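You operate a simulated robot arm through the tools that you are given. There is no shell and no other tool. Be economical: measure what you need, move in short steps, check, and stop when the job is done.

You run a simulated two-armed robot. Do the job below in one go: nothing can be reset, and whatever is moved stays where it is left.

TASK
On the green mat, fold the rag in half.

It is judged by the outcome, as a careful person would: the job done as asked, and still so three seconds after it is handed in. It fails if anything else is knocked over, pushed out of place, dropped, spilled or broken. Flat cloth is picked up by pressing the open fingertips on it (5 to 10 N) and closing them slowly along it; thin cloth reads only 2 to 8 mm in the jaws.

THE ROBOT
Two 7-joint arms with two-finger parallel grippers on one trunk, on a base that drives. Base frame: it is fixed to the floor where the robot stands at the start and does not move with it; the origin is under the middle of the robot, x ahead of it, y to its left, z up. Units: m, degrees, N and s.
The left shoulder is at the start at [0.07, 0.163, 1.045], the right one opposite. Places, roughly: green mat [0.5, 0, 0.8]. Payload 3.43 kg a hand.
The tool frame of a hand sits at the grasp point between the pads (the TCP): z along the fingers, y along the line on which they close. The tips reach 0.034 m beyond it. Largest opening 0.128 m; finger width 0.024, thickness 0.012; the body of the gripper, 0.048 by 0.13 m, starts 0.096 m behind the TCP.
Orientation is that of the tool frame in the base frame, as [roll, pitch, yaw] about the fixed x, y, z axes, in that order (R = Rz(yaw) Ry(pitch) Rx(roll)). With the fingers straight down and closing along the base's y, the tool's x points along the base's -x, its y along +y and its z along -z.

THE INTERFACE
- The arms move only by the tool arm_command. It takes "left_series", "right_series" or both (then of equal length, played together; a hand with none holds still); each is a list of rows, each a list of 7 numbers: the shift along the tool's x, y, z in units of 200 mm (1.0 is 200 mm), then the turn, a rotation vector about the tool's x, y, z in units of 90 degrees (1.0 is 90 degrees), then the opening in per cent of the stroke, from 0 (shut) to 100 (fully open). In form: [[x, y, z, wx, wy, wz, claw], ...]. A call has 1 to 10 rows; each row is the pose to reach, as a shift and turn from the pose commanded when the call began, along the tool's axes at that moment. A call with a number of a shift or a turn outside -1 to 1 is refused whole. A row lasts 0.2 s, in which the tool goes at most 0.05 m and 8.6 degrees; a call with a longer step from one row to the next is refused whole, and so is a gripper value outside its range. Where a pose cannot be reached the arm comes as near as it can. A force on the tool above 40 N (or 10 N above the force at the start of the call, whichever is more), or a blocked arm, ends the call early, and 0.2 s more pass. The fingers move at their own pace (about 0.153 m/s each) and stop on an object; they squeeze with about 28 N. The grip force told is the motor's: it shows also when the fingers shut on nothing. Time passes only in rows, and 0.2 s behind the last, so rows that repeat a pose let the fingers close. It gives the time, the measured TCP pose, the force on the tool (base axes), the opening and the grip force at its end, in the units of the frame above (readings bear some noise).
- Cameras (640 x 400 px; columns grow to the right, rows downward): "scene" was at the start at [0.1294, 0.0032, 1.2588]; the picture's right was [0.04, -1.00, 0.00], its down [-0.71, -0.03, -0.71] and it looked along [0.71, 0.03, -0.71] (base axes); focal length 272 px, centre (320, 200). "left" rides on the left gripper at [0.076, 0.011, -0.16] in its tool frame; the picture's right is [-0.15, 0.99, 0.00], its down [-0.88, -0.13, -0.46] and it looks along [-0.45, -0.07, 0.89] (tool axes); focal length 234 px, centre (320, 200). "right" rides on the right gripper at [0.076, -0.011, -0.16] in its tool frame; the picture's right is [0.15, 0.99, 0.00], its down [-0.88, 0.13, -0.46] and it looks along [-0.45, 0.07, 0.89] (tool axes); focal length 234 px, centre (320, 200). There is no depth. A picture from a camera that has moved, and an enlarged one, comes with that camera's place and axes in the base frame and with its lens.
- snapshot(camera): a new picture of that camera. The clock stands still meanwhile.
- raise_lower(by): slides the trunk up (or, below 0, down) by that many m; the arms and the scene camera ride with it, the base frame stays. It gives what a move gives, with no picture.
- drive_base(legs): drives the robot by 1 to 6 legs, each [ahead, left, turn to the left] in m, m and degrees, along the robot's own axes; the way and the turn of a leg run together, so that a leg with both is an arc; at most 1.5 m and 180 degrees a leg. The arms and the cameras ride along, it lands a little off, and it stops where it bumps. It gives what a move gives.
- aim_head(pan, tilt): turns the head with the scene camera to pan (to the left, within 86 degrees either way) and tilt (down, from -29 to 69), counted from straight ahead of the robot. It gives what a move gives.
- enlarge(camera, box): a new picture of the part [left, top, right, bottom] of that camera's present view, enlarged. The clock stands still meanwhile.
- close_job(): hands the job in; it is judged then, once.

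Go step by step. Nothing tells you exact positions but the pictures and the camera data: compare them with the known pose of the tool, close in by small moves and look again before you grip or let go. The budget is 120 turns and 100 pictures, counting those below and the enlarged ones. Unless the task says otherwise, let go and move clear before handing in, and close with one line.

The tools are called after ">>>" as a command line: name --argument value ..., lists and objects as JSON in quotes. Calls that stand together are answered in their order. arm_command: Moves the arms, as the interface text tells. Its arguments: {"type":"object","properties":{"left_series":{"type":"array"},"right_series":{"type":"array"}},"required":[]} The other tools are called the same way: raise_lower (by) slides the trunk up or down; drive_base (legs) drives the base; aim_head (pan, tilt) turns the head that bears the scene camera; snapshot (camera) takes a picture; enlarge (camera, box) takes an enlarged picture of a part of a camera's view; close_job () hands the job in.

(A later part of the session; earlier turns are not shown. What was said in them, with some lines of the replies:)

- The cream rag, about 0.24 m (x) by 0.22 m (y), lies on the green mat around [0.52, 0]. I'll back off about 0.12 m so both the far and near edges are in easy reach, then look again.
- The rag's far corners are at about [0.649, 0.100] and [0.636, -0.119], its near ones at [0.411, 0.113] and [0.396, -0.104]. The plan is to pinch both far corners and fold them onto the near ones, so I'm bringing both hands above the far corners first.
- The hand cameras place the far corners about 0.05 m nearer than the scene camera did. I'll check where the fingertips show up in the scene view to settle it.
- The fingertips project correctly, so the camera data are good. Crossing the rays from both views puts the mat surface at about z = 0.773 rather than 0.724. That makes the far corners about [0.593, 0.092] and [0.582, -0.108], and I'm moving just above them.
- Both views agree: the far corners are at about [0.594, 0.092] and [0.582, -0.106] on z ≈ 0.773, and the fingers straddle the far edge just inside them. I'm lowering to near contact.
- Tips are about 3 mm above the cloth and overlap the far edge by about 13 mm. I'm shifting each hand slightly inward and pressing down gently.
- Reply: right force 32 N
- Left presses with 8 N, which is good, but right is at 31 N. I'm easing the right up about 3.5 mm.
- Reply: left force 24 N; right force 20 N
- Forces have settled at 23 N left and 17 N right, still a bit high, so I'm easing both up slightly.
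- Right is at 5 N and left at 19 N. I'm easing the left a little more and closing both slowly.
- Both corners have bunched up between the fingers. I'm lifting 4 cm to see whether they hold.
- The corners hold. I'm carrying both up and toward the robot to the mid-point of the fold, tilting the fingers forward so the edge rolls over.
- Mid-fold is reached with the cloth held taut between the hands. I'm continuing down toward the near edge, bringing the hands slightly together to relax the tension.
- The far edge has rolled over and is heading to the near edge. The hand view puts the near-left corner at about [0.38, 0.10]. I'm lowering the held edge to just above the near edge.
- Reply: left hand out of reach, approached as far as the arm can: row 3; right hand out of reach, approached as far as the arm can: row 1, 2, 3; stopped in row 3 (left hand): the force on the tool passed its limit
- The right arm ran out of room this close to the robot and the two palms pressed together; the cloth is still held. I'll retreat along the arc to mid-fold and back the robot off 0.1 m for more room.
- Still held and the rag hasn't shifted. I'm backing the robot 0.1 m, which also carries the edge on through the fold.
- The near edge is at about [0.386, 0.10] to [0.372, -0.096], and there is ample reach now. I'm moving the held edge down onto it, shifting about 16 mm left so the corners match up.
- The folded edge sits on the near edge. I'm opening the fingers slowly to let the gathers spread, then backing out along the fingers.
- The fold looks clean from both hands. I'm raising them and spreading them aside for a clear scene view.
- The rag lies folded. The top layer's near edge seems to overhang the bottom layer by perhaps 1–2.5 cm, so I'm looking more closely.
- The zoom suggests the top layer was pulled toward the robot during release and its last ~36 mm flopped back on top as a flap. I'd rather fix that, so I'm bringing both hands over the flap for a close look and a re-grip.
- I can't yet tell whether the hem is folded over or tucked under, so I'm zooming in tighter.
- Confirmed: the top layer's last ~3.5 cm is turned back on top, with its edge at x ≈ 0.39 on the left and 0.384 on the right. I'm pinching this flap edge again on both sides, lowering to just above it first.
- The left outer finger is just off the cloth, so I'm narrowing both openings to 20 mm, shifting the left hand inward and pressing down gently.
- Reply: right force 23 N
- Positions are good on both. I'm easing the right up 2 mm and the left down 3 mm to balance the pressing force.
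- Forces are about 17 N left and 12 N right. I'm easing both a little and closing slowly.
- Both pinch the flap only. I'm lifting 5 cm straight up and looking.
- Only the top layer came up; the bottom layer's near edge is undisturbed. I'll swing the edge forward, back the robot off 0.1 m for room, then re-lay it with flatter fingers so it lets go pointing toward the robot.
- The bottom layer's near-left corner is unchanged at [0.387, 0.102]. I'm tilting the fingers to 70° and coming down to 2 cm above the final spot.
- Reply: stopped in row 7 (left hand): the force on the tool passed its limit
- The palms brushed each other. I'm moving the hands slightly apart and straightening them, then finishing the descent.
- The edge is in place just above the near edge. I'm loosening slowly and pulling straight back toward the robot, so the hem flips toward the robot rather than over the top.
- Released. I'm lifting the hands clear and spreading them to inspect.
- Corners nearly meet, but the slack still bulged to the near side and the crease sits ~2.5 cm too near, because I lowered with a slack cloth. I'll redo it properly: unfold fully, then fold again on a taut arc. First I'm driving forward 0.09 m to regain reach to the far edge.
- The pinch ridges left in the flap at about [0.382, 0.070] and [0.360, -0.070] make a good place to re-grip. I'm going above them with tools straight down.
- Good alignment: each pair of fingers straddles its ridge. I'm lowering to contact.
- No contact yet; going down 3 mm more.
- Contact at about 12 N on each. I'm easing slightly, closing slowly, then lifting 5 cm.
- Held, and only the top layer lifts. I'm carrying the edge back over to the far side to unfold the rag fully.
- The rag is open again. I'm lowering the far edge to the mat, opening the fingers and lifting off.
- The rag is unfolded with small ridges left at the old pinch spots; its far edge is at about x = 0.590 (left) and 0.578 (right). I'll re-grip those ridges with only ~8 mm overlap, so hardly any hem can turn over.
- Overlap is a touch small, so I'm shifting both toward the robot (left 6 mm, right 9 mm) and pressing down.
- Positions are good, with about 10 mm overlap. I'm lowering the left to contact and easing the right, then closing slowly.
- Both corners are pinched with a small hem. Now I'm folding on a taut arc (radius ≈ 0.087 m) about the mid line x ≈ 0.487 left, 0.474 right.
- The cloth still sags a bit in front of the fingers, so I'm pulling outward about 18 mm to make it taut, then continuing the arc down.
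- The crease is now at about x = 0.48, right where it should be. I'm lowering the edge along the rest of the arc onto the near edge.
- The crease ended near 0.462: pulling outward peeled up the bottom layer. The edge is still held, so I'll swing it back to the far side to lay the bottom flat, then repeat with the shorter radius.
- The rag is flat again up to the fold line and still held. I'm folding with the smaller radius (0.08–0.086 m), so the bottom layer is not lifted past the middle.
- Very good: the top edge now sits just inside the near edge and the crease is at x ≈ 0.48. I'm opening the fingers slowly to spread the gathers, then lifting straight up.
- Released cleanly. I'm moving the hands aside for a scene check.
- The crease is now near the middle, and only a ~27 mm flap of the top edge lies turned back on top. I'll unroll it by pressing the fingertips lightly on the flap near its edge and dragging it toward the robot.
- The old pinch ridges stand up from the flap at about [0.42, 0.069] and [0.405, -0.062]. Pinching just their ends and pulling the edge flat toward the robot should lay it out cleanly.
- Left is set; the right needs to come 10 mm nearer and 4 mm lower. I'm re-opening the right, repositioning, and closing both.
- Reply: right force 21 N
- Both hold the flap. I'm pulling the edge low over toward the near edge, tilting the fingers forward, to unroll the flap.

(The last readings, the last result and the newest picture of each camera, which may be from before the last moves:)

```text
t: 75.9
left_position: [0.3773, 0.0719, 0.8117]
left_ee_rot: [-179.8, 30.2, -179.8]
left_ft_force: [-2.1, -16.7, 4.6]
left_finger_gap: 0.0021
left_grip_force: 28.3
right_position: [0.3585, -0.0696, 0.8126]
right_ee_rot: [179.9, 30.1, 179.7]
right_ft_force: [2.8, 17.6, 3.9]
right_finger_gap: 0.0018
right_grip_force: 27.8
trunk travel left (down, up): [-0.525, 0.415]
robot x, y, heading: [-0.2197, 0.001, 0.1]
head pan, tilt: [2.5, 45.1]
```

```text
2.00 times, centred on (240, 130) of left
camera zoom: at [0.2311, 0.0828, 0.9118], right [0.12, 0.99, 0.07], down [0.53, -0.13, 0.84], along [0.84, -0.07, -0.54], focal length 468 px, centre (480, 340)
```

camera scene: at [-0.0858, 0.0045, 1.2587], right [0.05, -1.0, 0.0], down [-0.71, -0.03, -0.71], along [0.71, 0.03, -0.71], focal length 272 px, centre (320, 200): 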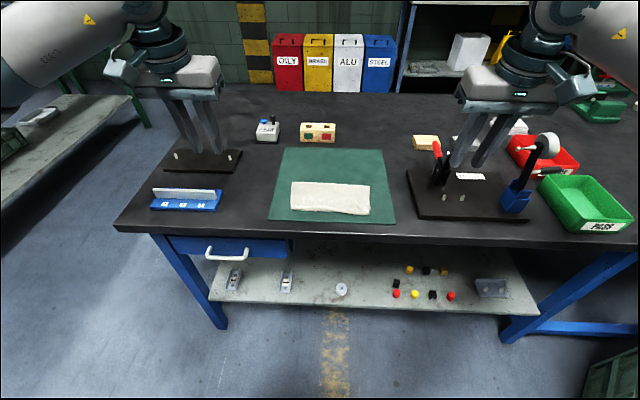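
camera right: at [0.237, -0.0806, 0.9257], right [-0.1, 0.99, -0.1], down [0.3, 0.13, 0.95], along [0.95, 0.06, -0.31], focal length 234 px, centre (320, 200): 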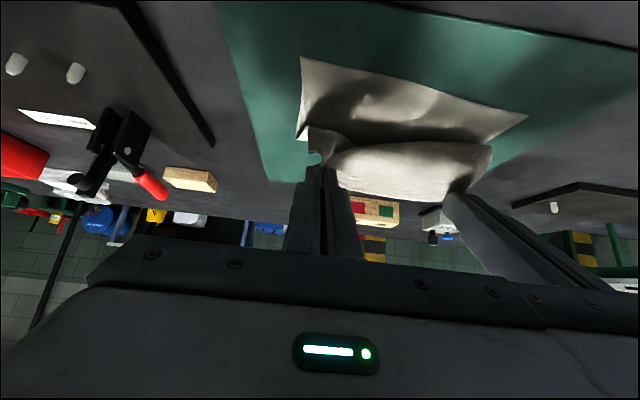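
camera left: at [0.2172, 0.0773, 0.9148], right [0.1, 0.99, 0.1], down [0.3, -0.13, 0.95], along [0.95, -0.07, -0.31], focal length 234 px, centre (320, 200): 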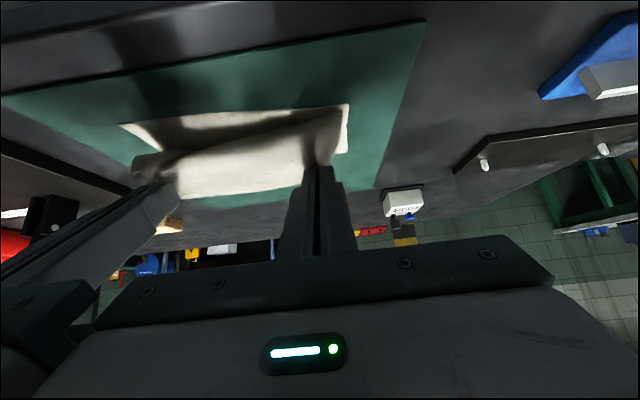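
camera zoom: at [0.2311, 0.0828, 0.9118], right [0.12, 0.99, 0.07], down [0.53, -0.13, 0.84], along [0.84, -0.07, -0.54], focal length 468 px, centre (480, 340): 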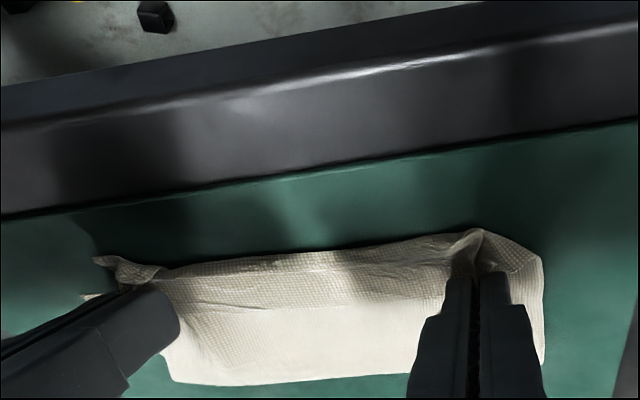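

The edge is now over the near edge with just a shallow roll in front. I'm opening slowly and lifting straight up.

>>> arm_command --left_series '[[0, 0, 0, 0, 0, 0, 5], [0, 0, 0, 0, 0, 0, 10], [0, 0, 0, 0, 0, 0, 16], [0, 0, 0, 0, 0, 0, 23], [0, 0, 0, 0, 0, 0, 30], [-0.015, 0, -0.026, 0, 0, 0, 30], [-0.05, 0, -0.087, 0, 0, 0, 30], [-0.1, 0, -0.173, 0, 0, 0, 30], [-0.18, 0, -0.31, 0, 0, 0, 30]]' --right_series '[[0, 0, 0, 0, 0, 0, 5], [0, 0, 0, 0, 0, 0, 10], [0, 0, 0, 0, 0, 0, 16], [0, 0, 0, 0, 0, 0, 23], [0, 0, 0, 0, 0, 0, 30], [-0.015, 0, -0.026, 0, 0, 0, 30], [-0.05, 0, -0.087, 0, 0, 0, 30], [-0.1, 0, -0.173, 0, 0, 0, 30], [-0.18, 0, -0.31, 0, 0, 0, 30]]'

>>> arm_command --left_series '[[-0.1, 0.1, -0.1, 0, 0.06, 0, 30], [-0.18, 0.25, -0.15, 0, 0.13, 0, 30], [-0.2, 0.43, -0.15, 0, 0.2, 0, 30], [-0.22, 0.6, -0.15, 0, 0.28, 0, 30], [-0.22, 0.75, -0.15, 0, 0.33, 0, 30]]' --right_series '[[-0.1, -0.1, -0.1, 0, 0.06, 0, 30], [-0.18, -0.25, -0.15, 0, 0.13, 0, 30], [-0.2, -0.43, -0.15, 0, 0.2, 0, 30], [-0.22, -0.6, -0.15, 0, 0.28, 0, 30], [-0.22, -0.75, -0.15, 0, 0.33, 0, 30]]'

>>> enlarge --camera "scene" --box '[275, 155, 387, 225]'

```text
t: 77.9
left_position: [0.3769, 0.0751, 0.8853]
left_ee_rot: [-180.0, 30.1, -179.9]
left_ft_force: [-0.1, 0.2, 0.4]
left_finger_gap: 0.0383
left_grip_force: 0.0
right_position: [0.3576, -0.0701, 0.8841]
right_ee_rot: [-179.9, 29.9, 179.8]
right_ft_force: [-0.2, 1.0, -0.8]
right_finger_gap: 0.0387
right_grip_force: 0.1
trunk travel left (down, up): [-0.525, 0.415]
robot x, y, heading: [-0.2228, -0.0001, 0.0]
head pan, tilt: [2.5, 45.1]
```

```text
t: 79.1
left_position: [0.4015, 0.2241, 0.9322]
left_ee_rot: [-179.9, 0.3, -179.8]
left_ft_force: [0.3, -0.1, -0.3]
left_finger_gap: 0.0382
left_grip_force: 0.1
right_position: [0.3814, -0.2207, 0.9303]
right_ee_rot: [-180.0, 0.2, 179.8]
right_ft_force: [-0.6, 0.2, -0.1]
right_finger_gap: 0.0384
right_grip_force: 0.0
trunk travel left (down, up): [-0.525, 0.415]
robot x, y, heading: [-0.2165, 0.0051, 0.3]
head pan, tilt: [2.5, 45.1]
```

```text
5.71 times, centred on (331, 190) of scene
camera zoom: at [-0.0906, 0.0043, 1.2588], right [0.05, -1.0, 0.0], down [-0.71, -0.03, -0.71], along [0.71, 0.03, -0.71], focal length 1556 px, centre (257, 257)
```

zoom: 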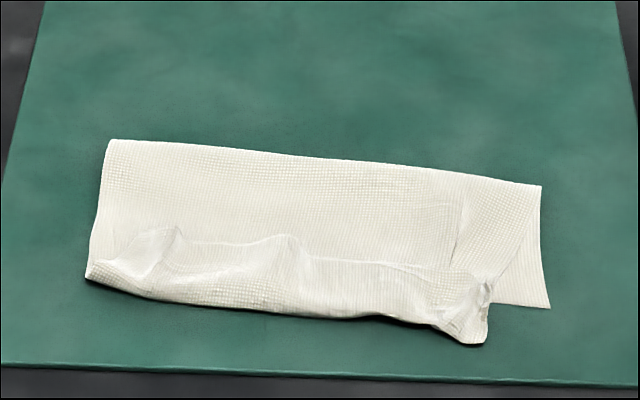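

The pull dragged the crease and the flap is still there, so this isn't neat. The flap size comes from too deep a pinch, so I'll unfold once more, pinch only ~5 mm of the edge, and repeat the small-radius arc, which placed the crease well. First I'm re-gripping the flap.

>>> arm_command --left_series '[[0.006, -0.16, 0.1, 0, 0, 0, 20], [0.013, -0.32, 0.2, 0, 0, 0, 20], [0.02, -0.48, 0.3, 0, 0, 0, 20], [0.026, -0.64, 0.41, 0, 0, 0, 20], [0.0325, -0.79, 0.51, 0, 0, 0, 20], [0.0325, -0.79, 0.56, 0, 0, 0, 20], [0.0325, -0.79, 0.59, 0, 0, 0, 20], [0.0325, -0.79, 0.6, 0, 0, 0, 20], [0.0325, -0.79, 0.6, 0, 0, 0, 20]]' --right_series '[[0.006, 0.15, 0.1, 0, 0, 0, 20], [0.013, 0.3, 0.2, 0, 0, 0, 20], [0.02, 0.45, 0.3, 0, 0, 0, 20], [0.026, 0.6, 0.4, 0, 0, 0, 20], [0.032, 0.7535, 0.5, 0, 0, 0, 20], [0.032, 0.7535, 0.55, 0, 0, 0, 20], [0.032, 0.7535, 0.58, 0, 0, 0, 20], [0.032, 0.7535, 0.59, 0, 0, 0, 20], [0.032, 0.7535, 0.59, 0, 0, 0, 20]]'

```text
t: 81.1
left_position: [0.395, 0.0651, 0.812]
left_ee_rot: [-179.8, 0.4, -179.8]
left_ft_force: [-0.2, -0.7, 0.0]
left_finger_gap: 0.0258
left_grip_force: 0.2
right_position: [0.3784, -0.0691, 0.8131]
right_ee_rot: [-180.0, 0.2, 179.8]
right_ft_force: [-0.7, 0.2, 0.3]
right_finger_gap: 0.0255
right_grip_force: 0.0
trunk travel left (down, up): [-0.525, 0.415]
robot x, y, heading: [-0.2185, 0.0015, 0.3]
head pan, tilt: [2.5, 45.1]
```

Just above contact. I'm pressing ~2 mm further and closing slowly.

>>> arm_command --left_series '[[0, 0, 0.008, 0, 0, 0, 20], [0, 0, 0.01, 0, 0, 0, 18], [0, 0, 0.01, 0, 0, 0, 16], [0, 0, 0.01, 0, 0, 0, 13], [0, 0, 0.01, 0, 0, 0, 10], [0, 0, 0.01, 0, 0, 0, 7], [0, 0, 0.01, 0, 0, 0, 4], [0, 0, 0.01, 0, 0, 0, 2], [0, 0, 0.008, 0, 0, 0, 0], [0, 0, 0.005, 0, 0, 0, 0]]' --right_series '[[0.01, 0, 0.01, 0, 0, 0, 20], [0.01, 0, 0.016, 0, 0, 0, 18], [0.01, 0, 0.016, 0, 0, 0, 16], [0.01, 0, 0.016, 0, 0, 0, 13], [0.01, 0, 0.016, 0, 0, 0, 10], [0.01, 0, 0.016, 0, 0, 0, 7], [0.01, 0, 0.016, 0, 0, 0, 4], [0.01, 0, 0.016, 0, 0, 0, 2], [0.01, 0, 0.012, 0, 0, 0, 0], [0.01, 0, 0.01, 0, 0, 0, 0]]'

>>> arm_command --left_series '[[0, 0, -0.06, 0, 0, 0, 0], [0, 0, -0.12, 0, 0, 0, 0], [0, 0, -0.18, 0, 0, 0, 0], [0, 0, -0.24, 0, 0, 0, 0], [0, 0, -0.24, 0, 0, 0, 0]]' --right_series '[[0, 0, -0.06, 0, 0, 0, 0], [0, 0, -0.12, 0, 0, 0, 0], [0, 0, -0.18, 0, 0, 0, 0], [0, 0, -0.24, 0, 0, 0, 0], [0, 0, -0.24, 0, 0, 0, 0]]'

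>>> enlarge --camera "scene" --box '[260, 145, 400, 233]'

```text
t: 83.3
left_position: [0.393, 0.0665, 0.8108]
left_ee_rot: [-179.8, 0.4, -179.9]
left_ft_force: [-0.2, -4.7, 4.4]
left_finger_gap: 0.0019
left_grip_force: 28.3
right_position: [0.3744, -0.0702, 0.8108]
right_ee_rot: [-180.0, 0.2, 179.9]
right_ft_force: [0.2, 5.5, 4.2]
right_finger_gap: 0.0018
right_grip_force: 27.7
trunk travel left (down, up): [-0.525, 0.415]
robot x, y, heading: [-0.2221, 0.0021, 0.0]
head pan, tilt: [2.5, 45.1]
```

```text
t: 84.5
left_position: [0.3954, 0.064, 0.8588]
left_ee_rot: [-179.8, 0.3, -179.8]
left_ft_force: [0.3, -1.9, -1.1]
left_finger_gap: 0.002
left_grip_force: 27.8
right_position: [0.3757, -0.0693, 0.858]
right_ee_rot: [-179.9, 0.2, 179.8]
right_ft_force: [-0.1, 2.1, -0.1]
right_finger_gap: 0.0018
right_grip_force: 27.5
trunk travel left (down, up): [-0.525, 0.415]
robot x, y, heading: [-0.2169, 0.0011, 0.2]
head pan, tilt: [2.5, 45.1]
```

```text
4.55 times, centred on (330, 189) of scene
camera zoom: at [-0.0903, 0.0044, 1.2587], right [0.05, -1.0, 0.0], down [-0.71, -0.03, -0.71], along [0.71, 0.03, -0.71], focal length 1238 px, centre (274, 250)
```

zoom: 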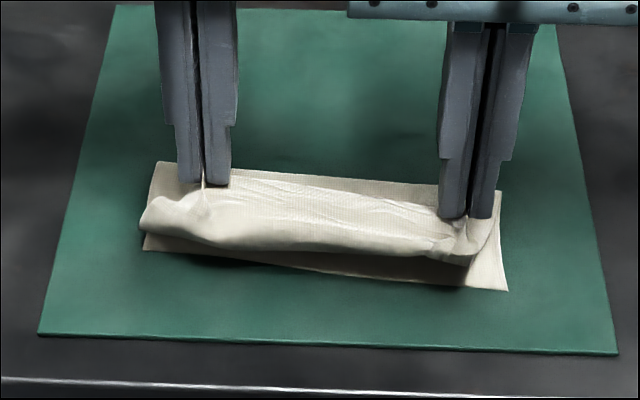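

Held; the bottom layer is intact. I'm carrying the edge to the far side, setting it down, spreading the gathers and lifting off.

>>> arm_command --left_series '[[-0.15, 0.0, -0.1, 0, 0, 0, 0], [-0.3, 0.0, -0.175, 0, 0, 0, 0], [-0.45, 0.0, -0.215, 0, 0, 0, 0], [-0.6, 0.0, -0.2, 0, 0, 0, 0], [-0.74, 0.0, -0.13, 0, 0, 0, 0], [-0.85, -0.005, -0.02, 0, 0, 0, 0], [-0.92, -0.005, 0.1, 0, 0, 0, 0], [-0.95, -0.005, 0.2, 0, 0, 0, 0], [-0.95, -0.005, 0.235, 0, 0, 0, 0], [-0.95, -0.005, 0.235, 0, 0, 0, 0]]' --right_series '[[-0.15, -0.01, -0.1, 0, 0, 0, 0], [-0.3, -0.02, -0.175, 0, 0, 0, 0], [-0.46, -0.03, -0.215, 0, 0, 0, 0], [-0.62, -0.04, -0.2, 0, 0, 0, 0], [-0.76, -0.05, -0.13, 0, 0, 0, 0], [-0.87, -0.06, -0.02, 0, 0, 0, 0], [-0.945, -0.065, 0.1, 0, 0, 0, 0], [-0.98, -0.065, 0.2, 0, 0, 0, 0], [-0.98, -0.065, 0.235, 0, 0, 0, 0], [-0.98, -0.065, 0.235, 0, 0, 0, 0]]'

>>> arm_command --left_series '[[-0.02, 0.01, 0.0, 0, 0, 0, 5], [-0.02, 0.01, 0.0, 0, 0, 0, 11], [-0.02, 0.01, 0.0, 0, 0, 0, 17], [-0.02, 0.01, 0.0, 0, 0, 0, 24], [-0.02, 0.01, 0.0, 0, 0, 0, 30], [-0.02, 0.01, -0.02, 0, 0, 0, 30], [-0.02, 0.01, -0.1, 0, 0, 0, 30], [-0.02, 0.01, -0.2, 0, 0, 0, 30]]' --right_series '[[-0.02, -0.01, 0.0, 0, 0, 0, 5], [-0.02, -0.01, 0.0, 0, 0, 0, 11], [-0.02, -0.01, 0.0, 0, 0, 0, 17], [-0.02, -0.01, 0.0, 0, 0, 0, 24], [-0.02, -0.01, 0.0, 0, 0, 0, 30], [-0.02, -0.01, -0.02, 0, 0, 0, 30], [-0.02, -0.01, -0.1, 0, 0, 0, 30], [-0.02, -0.01, -0.2, 0, 0, 0, 30]]'

>>> enlarge --camera "scene" --box '[265, 130, 395, 225]'

```text
t: 86.7
left_position: [0.5885, 0.062, 0.8117]
left_ee_rot: [-179.6, 0.4, 179.9]
left_ft_force: [-3.0, -29.7, 1.1]
left_finger_gap: 0.0021
left_grip_force: 28.2
right_position: [0.5715, -0.0832, 0.8114]
right_ee_rot: [179.9, 0.2, 179.9]
right_ft_force: [1.8, 30.0, 0.1]
right_finger_gap: 0.0021
right_grip_force: 27.9
trunk travel left (down, up): [-0.525, 0.415]
robot x, y, heading: [-0.2186, 0.003, 0.2]
head pan, tilt: [2.5, 45.1]
```

```text
t: 88.5
left_position: [0.59, 0.0685, 0.8522]
left_ee_rot: [180.0, 0.4, -179.8]
left_ft_force: [-0.6, 0.7, -0.2]
left_finger_gap: 0.0385
left_grip_force: 0.1
right_position: [0.5756, -0.0861, 0.8509]
right_ee_rot: [-179.9, 0.2, 179.7]
right_ft_force: [-0.6, -0.6, 0.2]
right_finger_gap: 0.0382
right_grip_force: 0.2
trunk travel left (down, up): [-0.525, 0.415]
robot x, y, heading: [-0.2198, 0.0026, 0.2]
head pan, tilt: [2.5, 45.1]
```

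```text
4.21 times, centred on (330, 178) of scene
camera zoom: at [-0.0913, 0.0042, 1.2588], right [0.05, -1.0, 0.0], down [-0.71, -0.03, -0.71], along [0.71, 0.03, -0.71], focal length 1146 px, centre (278, 295)
```

zoom: 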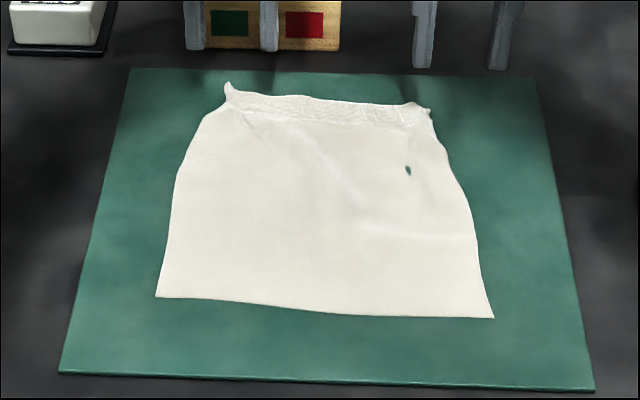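

The far edge is unfolded but its corners are bunched (about 0.15 m wide instead of 0.20). I'll straddle each ridge, press, and open the fingers to smooth the gathers out.

>>> arm_command --left_series '[[0.05, 0, 0.06, 0, 0, 0, 16], [0.05, 0, 0.12, 0, 0, 0, 16], [0.05, 0, 0.18, 0, 0, 0, 16], [0.05, 0, 0.21, 0, 0, 0, 16], [0.05, 0, 0.222, 0, 0, 0, 16], [0.05, 0, 0.222, 0, 0, 0, 16]]' --right_series '[[0.05, 0.08, 0.06, 0, 0, 0, 16], [0.05, 0.08, 0.12, 0, 0, 0, 16], [0.05, 0.08, 0.17, 0, 0, 0, 16], [0.05, 0.08, 0.2, 0, 0, 0, 16], [0.05, 0.08, 0.216, 0, 0, 0, 16], [0.05, 0.08, 0.216, 0, 0, 0, 16]]'

```text
t: 89.9
left_position: [0.5802, 0.0674, 0.8093]
left_ee_rot: [-179.9, 0.5, -179.8]
left_ft_force: [2.0, -0.3, 11.6]
left_finger_gap: 0.0205
left_grip_force: 0.0
right_position: [0.5657, -0.0707, 0.8089]
right_ee_rot: [179.9, 0.4, 179.9]
right_ft_force: [0.5, -0.3, -0.2]
right_finger_gap: 0.0206
right_grip_force: 0.1
trunk travel left (down, up): [-0.525, 0.415]
robot x, y, heading: [-0.2189, 0.0008, 0.2]
head pan, tilt: [2.5, 45.1]
```

Contact is made on the left; I'm pressing the right slightly more and opening both while moving them outward.

>>> arm_command --left_series '[[0, 0, 0.004, 0, 0, 0, 16], [0, 0, 0.004, 0, 0, 0, 18], [0, 0.012, 0.004, 0, 0, 0, 22], [0, 0.025, 0.004, 0, 0, 0, 27], [0, 0.037, 0.004, 0, 0, 0, 32], [0, 0.05, 0.004, 0, 0, 0, 37], [0, 0.06, 0.004, 0, 0, 0, 42], [0, 0.06, -0.05, 0, 0, 0, 42], [0, 0.06, -0.15, 0, 0, 0, 42]]' --right_series '[[0, 0, 0.008, 0, 0, 0, 16], [0, 0, 0.013, 0, 0, 0, 18], [0, -0.012, 0.013, 0, 0, 0, 22], [0, -0.025, 0.013, 0, 0, 0, 27], [0, -0.037, 0.013, 0, 0, 0, 32], [0, -0.05, 0.013, 0, 0, 0, 37], [0, -0.06, 0.013, 0, 0, 0, 42], [0, -0.06, -0.05, 0, 0, 0, 42], [0, -0.06, -0.15, 0, 0, 0, 42]]'

>>> enlarge --camera "scene" --box '[275, 130, 385, 190]'

```text
t: 91.9
left_position: [0.5755, 0.0788, 0.8372]
left_ee_rot: [180.0, 0.4, -179.8]
left_ft_force: [-0.9, 0.1, 0.5]
left_finger_gap: 0.0536
left_grip_force: 0.0
right_position: [0.5648, -0.0814, 0.8379]
right_ee_rot: [-179.9, 0.4, 179.8]
right_ft_force: [-0.3, 0.0, 0.6]
right_finger_gap: 0.0539
right_grip_force: 0.1
trunk travel left (down, up): [-0.525, 0.415]
robot x, y, heading: [-0.2167, 0.0026, 0.4]
head pan, tilt: [2.5, 45.1]
```

```text
5.82 times, centred on (330, 160) of scene
camera zoom: at [-0.0923, 0.0043, 1.2588], right [0.05, -1.0, 0.0], down [-0.71, -0.03, -0.71], along [0.71, 0.03, -0.71], focal length 1584 px, centre (262, 433)
```

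zoom: 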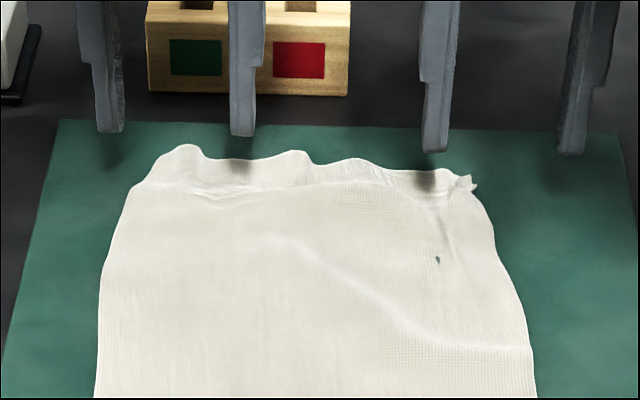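

The left side has smoothed out well, but the right corner is still drawn in. I'll repeat the spreading stroke on the right with a firmer press.

>>> arm_command --right_series '[[0.025, 0.067, 0.05, 0, 0, 0, 16], [0.025, 0.067, 0.1, 0, 0, 0, 16], [0.025, 0.067, 0.14, 0, 0, 0, 16], [0.025, 0.067, 0.152, 0, 0, 0, 16], [0.025, 0.067, 0.158, 0, 0, 0, 16], [0.025, 0.067, 0.158, 0, 0, 0, 16]]'

```text
t: 93.3
left_position: [0.5765, 0.0789, 0.8401]
left_ee_rot: [-179.9, 0.4, -179.9]
left_ft_force: [-0.5, -0.5, -0.5]
left_finger_gap: 0.054
left_grip_force: 0.0
right_position: [0.5604, -0.0697, 0.8092]
right_ee_rot: [180.0, 0.4, 179.8]
right_ft_force: [1.4, -1.5, 13.4]
right_finger_gap: 0.0201
right_grip_force: 0.1
trunk travel left (down, up): [-0.525, 0.415]
robot x, y, heading: [-0.2211, -0.0034, 0.4]
head pan, tilt: [2.5, 45.1]
```

>>> arm_command --right_series '[[0, -0.01, 0, 0, 0, 0, 20], [0, -0.03, 0, 0, 0, 0, 25], [0, -0.05, 0, 0, 0, 0, 30], [0, -0.07, 0, 0, 0, 0, 35], [0, -0.09, 0, 0, 0, 0, 40], [0, -0.1, 0, 0, 0, 0, 44], [0, -0.1, 0, 0, 0, 0, 44], [0, -0.1, -0.06, 0, 0, 0, 44], [0, -0.1, -0.15, 0, 0, 0, 44]]'

>>> enlarge --camera "right" --box '[180, 20, 560, 250]'

```text
t: 95.3
left_position: [0.5785, 0.0786, 0.8376]
left_ee_rot: [-179.9, 0.4, -179.8]
left_ft_force: [0.2, -0.2, -0.2]
left_finger_gap: 0.0536
left_grip_force: 0.0
right_position: [0.5596, -0.0881, 0.836]
right_ee_rot: [-179.9, 0.1, 179.7]
right_ft_force: [0.0, 0.2, -0.2]
right_finger_gap: 0.0564
right_grip_force: 0.0
trunk travel left (down, up): [-0.525, 0.415]
robot x, y, heading: [-0.2204, 0.0011, 0.0]
head pan, tilt: [2.5, 45.1]
```

```text
1.68 times, centred on (370, 135) of right
camera zoom: at [0.4833, -0.098, 0.9964], right [-0.14, 0.99, 0.0], down [0.88, 0.13, 0.46], along [0.45, 0.06, -0.89], focal length 394 px, centre (236, 310)
```

zoom: 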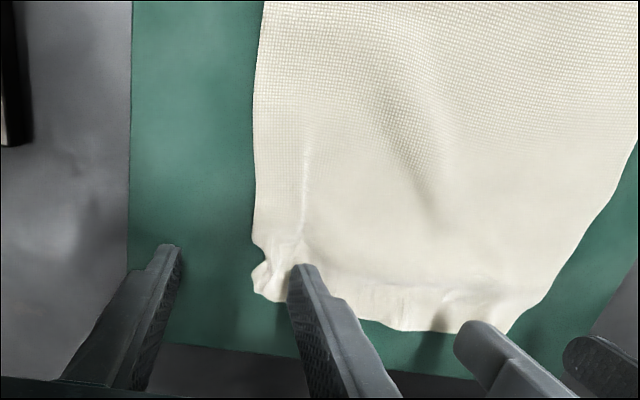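

The far corners are now at about [0.584, 0.094] and [0.576, -0.074], flat enough. I'm placing the fingers for a shallow (~8 mm) pinch near each corner.

>>> arm_command --left_series '[[-0.035, -0.012, 0, 0, 0, 0, 16], [-0.07, -0.0235, 0, 0, 0, 0, 16], [-0.07, -0.0235, 0.06, 0, 0, 0, 16], [-0.07, -0.0235, 0.12, 0, 0, 0, 16], [-0.07, -0.0235, 0.14, 0, 0, 0, 16], [-0.07, -0.0235, 0.148, 0, 0, 0, 16], [-0.07, -0.0235, 0.148, 0, 0, 0, 16]]' --right_series '[[-0.066, 0.066, 0, 0, 0, 0, 16], [-0.132, 0.1325, 0, 0, 0, 0, 16], [-0.132, 0.1325, 0.06, 0, 0, 0, 16], [-0.132, 0.1325, 0.11, 0, 0, 0, 16], [-0.132, 0.1325, 0.13, 0, 0, 0, 16], [-0.132, 0.1325, 0.138, 0, 0, 0, 16], [-0.132, 0.1325, 0.138, 0, 0, 0, 16]]'

```text
t: 96.9
left_position: [0.5925, 0.0734, 0.8093]
left_ee_rot: [-179.8, 0.5, -179.9]
left_ft_force: [0.7, -0.4, 8.5]
left_finger_gap: 0.0205
left_grip_force: 0.0
right_position: [0.5853, -0.0631, 0.8094]
right_ee_rot: [-180.0, 0.3, 179.8]
right_ft_force: [0.6, 0.6, 0.8]
right_finger_gap: 0.0207
right_grip_force: 0.0
trunk travel left (down, up): [-0.525, 0.415]
robot x, y, heading: [-0.2175, -0.0031, 0.2]
head pan, tilt: [2.5, 45.1]
```

Left is at 8.5 N; I'm pressing the right a touch more and closing both slowly, then lifting 2 cm.

>>> arm_command --left_series '[[0, 0, 0.0, 0, 0, 0, 16], [0, 0, 0.0, 0, 0, 0, 14], [0, 0, 0.0, 0, 0, 0, 12], [0, 0, 0.0, 0, 0, 0, 10], [0, 0, 0.0, 0, 0, 0, 8], [0, 0, 0.0, 0, 0, 0, 6], [0, 0, 0.0, 0, 0, 0, 4], [0, 0, 0.0, 0, 0, 0, 2], [0, 0, 0.0, 0, 0, 0, 0], [0, 0, 0.0, 0, 0, 0, 0]]' --right_series '[[0, 0, 0.01, 0, 0, 0, 16], [0, 0, 0.01, 0, 0, 0, 14], [0, 0, 0.01, 0, 0, 0, 12], [0, 0, 0.01, 0, 0, 0, 10], [0, 0, 0.01, 0, 0, 0, 8], [0, 0, 0.01, 0, 0, 0, 6], [0, 0, 0.01, 0, 0, 0, 4], [0, 0, 0.01, 0, 0, 0, 2], [0, 0, 0.01, 0, 0, 0, 0], [0, 0, 0.01, 0, 0, 0, 0]]'

>>> arm_command --left_series '[[0.01, 0, -0.05, 0, 0, 0, 0], [0.015, 0.01, -0.1125, 0, 0, 0, 0], [0.015, 0.02, -0.1125, 0, 0, 0, 0]]' --right_series '[[0.01, 0, -0.05, 0, 0, 0, 0], [0.015, -0.01, -0.1125, 0, 0, 0, 0], [0.015, -0.02, -0.1125, 0, 0, 0, 0]]'

>>> snapshot --camera "left"

```text
t: 99.1
left_position: [0.5918, 0.0738, 0.8097]
left_ee_rot: [-180.0, 0.4, -179.9]
left_ft_force: [0.1, -2.2, 0.4]
left_finger_gap: 0.0017
left_grip_force: 28.1
right_position: [0.5851, -0.0617, 0.8091]
right_ee_rot: [-179.9, 0.3, 179.8]
right_ft_force: [2.7, -0.1, 22.1]
right_finger_gap: 0.0016
right_grip_force: 28.4
trunk travel left (down, up): [-0.525, 0.415]
robot x, y, heading: [-0.2175, -0.0017, 0.0]
head pan, tilt: [2.5, 45.1]
```

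```text
t: 99.9
left_position: [0.5897, 0.0786, 0.8288]
left_ee_rot: [-179.9, 0.3, -179.9]
left_ft_force: [-0.4, -7.7, 0.4]
left_finger_gap: 0.0019
left_grip_force: 28.2
right_position: [0.5845, -0.0656, 0.8286]
right_ee_rot: [-180.0, 0.2, 179.8]
right_ft_force: [0.5, 7.4, 0.7]
right_finger_gap: 0.0018
right_grip_force: 28.4
trunk travel left (down, up): [-0.525, 0.415]
robot x, y, heading: [-0.2199, -0.0003, 0.2]
head pan, tilt: [2.5, 45.1]
```

```text
3 pictures are left
camera left: at [0.5134, 0.0897, 0.9876], right [0.14, 0.99, 0.0], down [0.88, -0.13, 0.46], along [0.46, -0.07, -0.89], focal length 234 px, centre (320, 200)
```

left: 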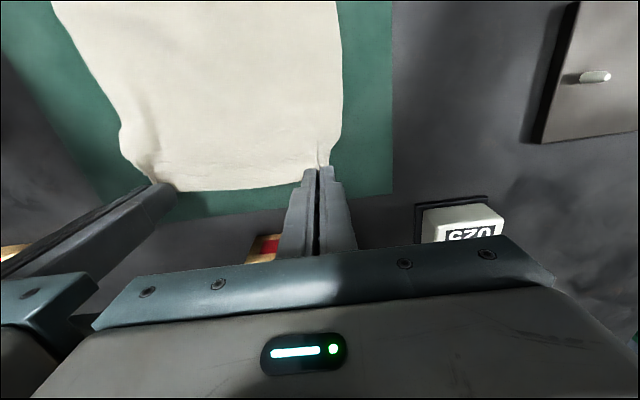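

Both corners are held with a shallow pinch. I'm folding along the small-radius arc, which didn't peel up the bottom layer.

>>> arm_command --left_series '[[0.0735, 0, -0.121, 0, 0, 0, 0], [0.1805, -0.005, -0.233, 0, 0, 0, 0], [0.335, -0.01, -0.3145, 0, -0.089, 0, 0], [0.4915, -0.018, -0.3425, 0, -0.178, 0, 0], [0.6425, -0.025, -0.3265, 0, -0.267, 0, 0], [0.783, -0.032, -0.27, 0, -0.356, 0, 0], [0.8975, -0.04, -0.1845, 0, -0.444, 0, 0], [0.9815, -0.045, -0.07, 0, -0.5, 0, 0], [0.9815, -0.045, -0.07, 0, -0.5, 0, 0]]' --right_series '[[0.08, 0, -0.121, 0, 0, 0, 0], [0.19, -0.005, -0.233, 0, 0, 0, 0], [0.345, -0.01, -0.3145, 0, -0.089, 0, 0], [0.505, -0.018, -0.3425, 0, -0.178, 0, 0], [0.658, -0.025, -0.3265, 0, -0.267, 0, 0], [0.8, -0.032, -0.27, 0, -0.356, 0, 0], [0.915, -0.04, -0.1845, 0, -0.444, 0, 0], [1.0, -0.045, -0.07, 0, -0.5, 0, 0], [1.0, -0.045, -0.07, 0, -0.5, 0, 0]]'

```text
t: 101.9
left_position: [0.3945, 0.0685, 0.845]
left_ee_rot: [-179.8, 45.5, -179.6]
left_ft_force: [0.0, -1.9, 0.3]
left_finger_gap: 0.0017
left_grip_force: 28.0
right_position: [0.3825, -0.0737, 0.8422]
right_ee_rot: [-179.9, 45.3, 179.7]
right_ft_force: [0.3, 2.3, 0.1]
right_finger_gap: 0.0015
right_grip_force: 27.6
trunk travel left (down, up): [-0.525, 0.415]
robot x, y, heading: [-0.221, 0.0013, 0.4]
head pan, tilt: [2.5, 45.1]
```

On track. I'm lowering the edge onto the near edge and opening slowly in place.

>>> arm_command --left_series '[[0.06, 0.01, 0.01, 0, 0, 0, 0], [0.12, 0.01, 0.035, 0, 0, 0, 0], [0.16, 0.01, 0.057, 0, 0, 0, 0], [0.172, 0.01, 0.064, 0, 0, 0, 0], [0.172, 0.01, 0.064, 0, 0, 0, 0], [0.172, 0.01, 0.064, 0, 0, 0, 5], [0.172, 0.01, 0.064, 0, 0, 0, 11], [0.172, 0.01, 0.064, 0, 0, 0, 18], [0.172, 0.015, 0.064, 0, 0, 0, 25], [0.172, 0.02, 0.064, 0, 0, 0, 32]]' --right_series '[[0.055, -0.01, 0.008, 0, 0, 0, 0], [0.11, -0.01, 0.03, 0, 0, 0, 0], [0.15, -0.01, 0.048, 0, 0, 0, 0], [0.1623, -0.01, 0.054, 0, 0, 0, 0], [0.1623, -0.01, 0.054, 0, 0, 0, 0], [0.1623, -0.01, 0.054, 0, 0, 0, 5], [0.1623, -0.01, 0.054, 0, 0, 0, 11], [0.1623, -0.01, 0.054, 0, 0, 0, 18], [0.1623, -0.015, 0.054, 0, 0, 0, 25], [0.1623, -0.02, 0.054, 0, 0, 0, 32]]'

>>> arm_command --left_series '[[-0.015, 0, -0.015, 0, 0, 0, 32], [-0.05, 0, -0.05, 0, 0, 0, 32], [-0.13, 0, -0.13, 0, 0, 0, 32], [-0.23, 0, -0.23, 0, 0, 0, 32], [-0.33, 0.05, -0.3, 0, 0.08, 0, 32], [-0.4, 0.2, -0.33, 0, 0.16, 0, 32], [-0.45, 0.4, -0.33, 0, 0.24, 0, 32], [-0.48, 0.6, -0.33, 0, 0.32, 0, 32], [-0.5, 0.78, -0.33, 0, 0.4, 0, 32]]' --right_series '[[-0.015, 0, -0.015, 0, 0, 0, 32], [-0.05, 0, -0.05, 0, 0, 0, 32], [-0.13, 0, -0.13, 0, 0, 0, 32], [-0.23, 0, -0.23, 0, 0, 0, 32], [-0.33, -0.05, -0.3, 0, 0.08, 0, 32], [-0.4, -0.2, -0.33, 0, 0.16, 0, 32], [-0.45, -0.4, -0.33, 0, 0.24, 0, 32], [-0.48, -0.6, -0.33, 0, 0.32, 0, 32], [-0.5, -0.78, -0.33, 0, 0.4, 0, 32]]'

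>>> enlarge --camera "scene" --box '[275, 155, 387, 225]'

```text
t: 104.1
left_position: [0.379, 0.0726, 0.8097]
left_ee_rot: [-179.9, 45.4, -179.9]
left_ft_force: [0.2, -0.3, -0.6]
left_finger_gap: 0.0408
left_grip_force: 0.2
right_position: [0.3673, -0.0779, 0.8129]
right_ee_rot: [-180.0, 45.2, 179.7]
right_ft_force: [0.3, 0.0, -0.1]
right_finger_gap: 0.0409
right_grip_force: 0.1
trunk travel left (down, up): [-0.525, 0.415]
robot x, y, heading: [-0.219, 0.0001, 0.2]
head pan, tilt: [2.5, 45.1]
```

```text
t: 106.1
left_position: [0.4054, 0.2274, 0.9245]
left_ee_rot: [-180.0, 9.2, -180.0]
left_ft_force: [-0.4, 0.2, 0.6]
left_finger_gap: 0.0412
left_grip_force: 0.0
right_position: [0.391, -0.2342, 0.9306]
right_ee_rot: [-180.0, 9.1, 179.8]
right_ft_force: [-0.1, 0.3, -0.3]
right_finger_gap: 0.0412
right_grip_force: 0.2
trunk travel left (down, up): [-0.525, 0.415]
robot x, y, heading: [-0.2184, 0.0051, 0.3]
head pan, tilt: [2.5, 45.1]
```

```text
5.71 times, centred on (331, 190) of scene
camera zoom: at [-0.0899, 0.0042, 1.2587], right [0.05, -1.0, 0.0], down [-0.71, -0.03, -0.71], along [0.7, 0.03, -0.71], focal length 1556 px, centre (257, 257)
```

zoom: 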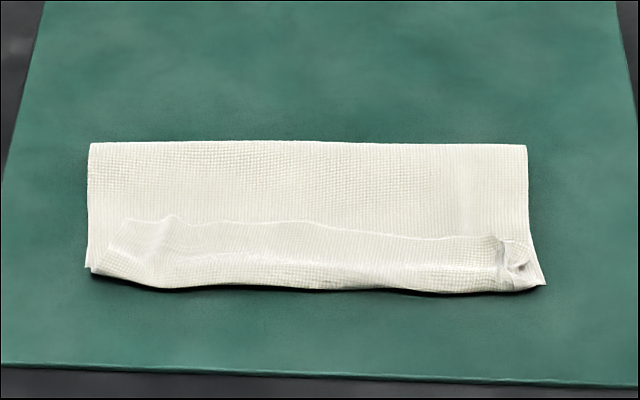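

This is much neater: a clean rectangle with both layers' sides and near edges lined up and the crease straight. Only a ~3 cm flap of the top edge lies back on top, so I'll try to drag it toward the robot with light fingertip pressure.

>>> arm_command --left_series '[[0.025, -0.135, 0.088, 0, 0.017, 0, 22], [0.05, -0.27, 0.177, 0, 0.034, 0, 22], [0.075, -0.404, 0.265, 0, 0.051, 0, 22], [0.1, -0.538, 0.353, 0, 0.068, 0, 22], [0.125, -0.673, 0.442, 0, 0.085, 0, 22], [0.149, -0.807, 0.53, 0, 0.102, 0, 22], [0.149, -0.807, 0.545, 0, 0.102, 0, 22], [0.149, -0.807, 0.545, 0, 0.102, 0, 22]]' --right_series '[[0.015, 0.135, 0.095, 0, 0.017, 0, 22], [0.03, 0.27, 0.19, 0, 0.034, 0, 22], [0.046, 0.405, 0.285, 0, 0.051, 0, 22], [0.062, 0.54, 0.38, 0, 0.067, 0, 22], [0.077, 0.676, 0.475, 0, 0.084, 0, 22], [0.0925, 0.811, 0.5705, 0, 0.101, 0, 22], [0.0925, 0.811, 0.5855, 0, 0.101, 0, 22], [0.0925, 0.811, 0.5855, 0, 0.101, 0, 22]]'

```text
t: 107.9
left_position: [0.3925, 0.0651, 0.8147]
left_ee_rot: [-179.9, 0.2, -179.9]
left_ft_force: [-0.2, 0.0, 1.0]
left_finger_gap: 0.0281
left_grip_force: 0.1
right_position: [0.3923, -0.0724, 0.8095]
right_ee_rot: [-180.0, 0.1, 179.8]
right_ft_force: [-0.1, 0.2, 1.9]
right_finger_gap: 0.0281
right_grip_force: 0.0
trunk travel left (down, up): [-0.525, 0.415]
robot x, y, heading: [-0.2186, 0.0032, 0.2]
head pan, tilt: [2.5, 45.1]
```

Right is just touching and left is slightly above. I'm lowering each a little more.

>>> arm_command --left_series '[[0, 0, 0.01, 0, 0, 0, 22], [0, 0, 0.018, 0, 0, 0, 22], [0, 0, 0.018, 0, 0, 0, 22]]' --right_series '[[0, 0, 0.003, 0, 0, 0, 22], [0, 0, 0.003, 0, 0, 0, 22], [0, 0, 0.003, 0, 0, 0, 22]]'

```text
t: 108.7
left_position: [0.3902, 0.0649, 0.8105]
left_ee_rot: [-179.9, 0.3, -179.9]
left_ft_force: [-0.1, 0.1, -0.4]
left_finger_gap: 0.0281
left_grip_force: 0.1
right_position: [0.3921, -0.0736, 0.8107]
right_ee_rot: [179.9, 0.1, 179.7]
right_ft_force: [-1.3, 0.0, 4.6]
right_finger_gap: 0.028
right_grip_force: 0.0
trunk travel left (down, up): [-0.525, 0.415]
robot x, y, heading: [-0.2198, 0.0008, 0.3]
head pan, tilt: [2.5, 45.1]
```

Right presses at about 5 N. I'm lowering the left 1.5 mm more and dragging both slowly about 28 mm toward the robot, then lifting.

>>> arm_command --left_series '[[0, 0, 0.009, 0, 0, 0, 22], [0.02, 0, 0.009, 0, 0, 0, 22], [0.04, 0, 0.009, 0, 0, 0, 22], [0.06, 0, 0.01, 0, 0, 0, 22], [0.08, 0, 0.01, 0, 0, 0, 22], [0.1, 0, 0.011, 0, 0, 0, 22], [0.12, 0, 0.012, 0, 0, 0, 22], [0.14, 0, 0.012, 0, 0, 0, 22], [0.14, 0, -0.03, 0, 0, 0, 22], [0.14, 0, -0.12, 0, 0, 0, 22]]' --right_series '[[0, 0, 0.001, 0, 0, 0, 22], [0.02, 0, 0.001, 0, 0, 0, 22], [0.04, 0, 0.001, 0, 0, 0, 22], [0.06, 0, 0.002, 0, 0, 0, 22], [0.08, 0, 0.002, 0, 0, 0, 22], [0.1, 0, 0.003, 0, 0, 0, 22], [0.12, 0, 0.004, 0, 0, 0, 22], [0.14, 0, 0.004, 0, 0, 0, 22], [0.14, 0, -0.03, 0, 0, 0, 22], [0.14, 0, -0.12, 0, 0, 0, 22]]'

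>>> arm_command --left_series '[[0, 0.1, -0.15, 0, 0, 0, 22], [0, 0.25, -0.3, 0, 0, 0, 22], [0, 0.45, -0.4, 0, 0, 0, 22], [0, 0.65, -0.45, 0, 0, 0, 22], [0, 0.85, -0.5, 0, 0, 0, 22]]' --right_series '[[0, -0.1, -0.15, 0, 0, 0, 22], [0, -0.25, -0.3, 0, 0, 0, 22], [0, -0.45, -0.4, 0, 0, 0, 22], [0, -0.65, -0.45, 0, 0, 0, 22], [0, -0.85, -0.5, 0, 0, 0, 22]]'

>>> enlarge --camera "scene" --box '[245, 115, 417, 225]'

```text
t: 110.9
left_position: [0.3619, 0.0652, 0.8357]
left_ee_rot: [-180.0, 0.2, -179.9]
left_ft_force: [0.4, 0.0, -1.0]
left_finger_gap: 0.0281
left_grip_force: 0.0
right_position: [0.3637, -0.0714, 0.8336]
right_ee_rot: [-180.0, 0.2, 179.8]
right_ft_force: [0.3, -0.3, 0.8]
right_finger_gap: 0.0283
right_grip_force: 0.1
trunk travel left (down, up): [-0.525, 0.415]
robot x, y, heading: [-0.2203, 0.0016, 0.4]
head pan, tilt: [2.5, 45.1]
```

```text
t: 112.1
left_position: [0.3623, 0.2398, 0.9344]
left_ee_rot: [-179.9, 0.4, -179.8]
left_ft_force: [-0.5, 0.2, -0.4]
left_finger_gap: 0.0282
left_grip_force: 0.0
right_position: [0.362, -0.2405, 0.935]
right_ee_rot: [-179.9, 0.2, 179.8]
right_ft_force: [0.3, -0.3, 0.1]
right_finger_gap: 0.0283
right_grip_force: 0.1
trunk travel left (down, up): [-0.525, 0.415]
robot x, y, heading: [-0.2206, 0.0002, 0.5]
head pan, tilt: [2.5, 45.1]
```

```text
3.64 times, centred on (331, 170) of scene
camera zoom: at [-0.0916, 0.0045, 1.2589], right [0.05, -1.0, 0.0], down [-0.71, -0.03, -0.71], along [0.71, 0.03, -0.71], focal length 990 px, centre (280, 309)
```

zoom: 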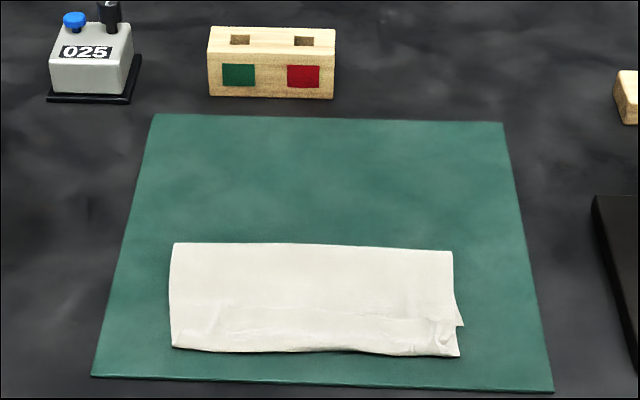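

The rag lies folded across the mat in a rectangle of about 0.10 × 0.20 m, half its original size. The far edge now sits within about 1.5 cm of the near edge, the hands are clear, and the nearby objects in view haven't moved, so I'm handing in.

>>> close_job

```text
The job is handed in.
```

The rag is folded in half on the green mat, but not perfectly: the top layer overhangs the bottom by about 2 cm along the near side. About 3 cm of its edge is turned back on top, and the right corner is slightly bunched. The hands are clear, and the nearby objects I could see in the last picture were undisturbed.
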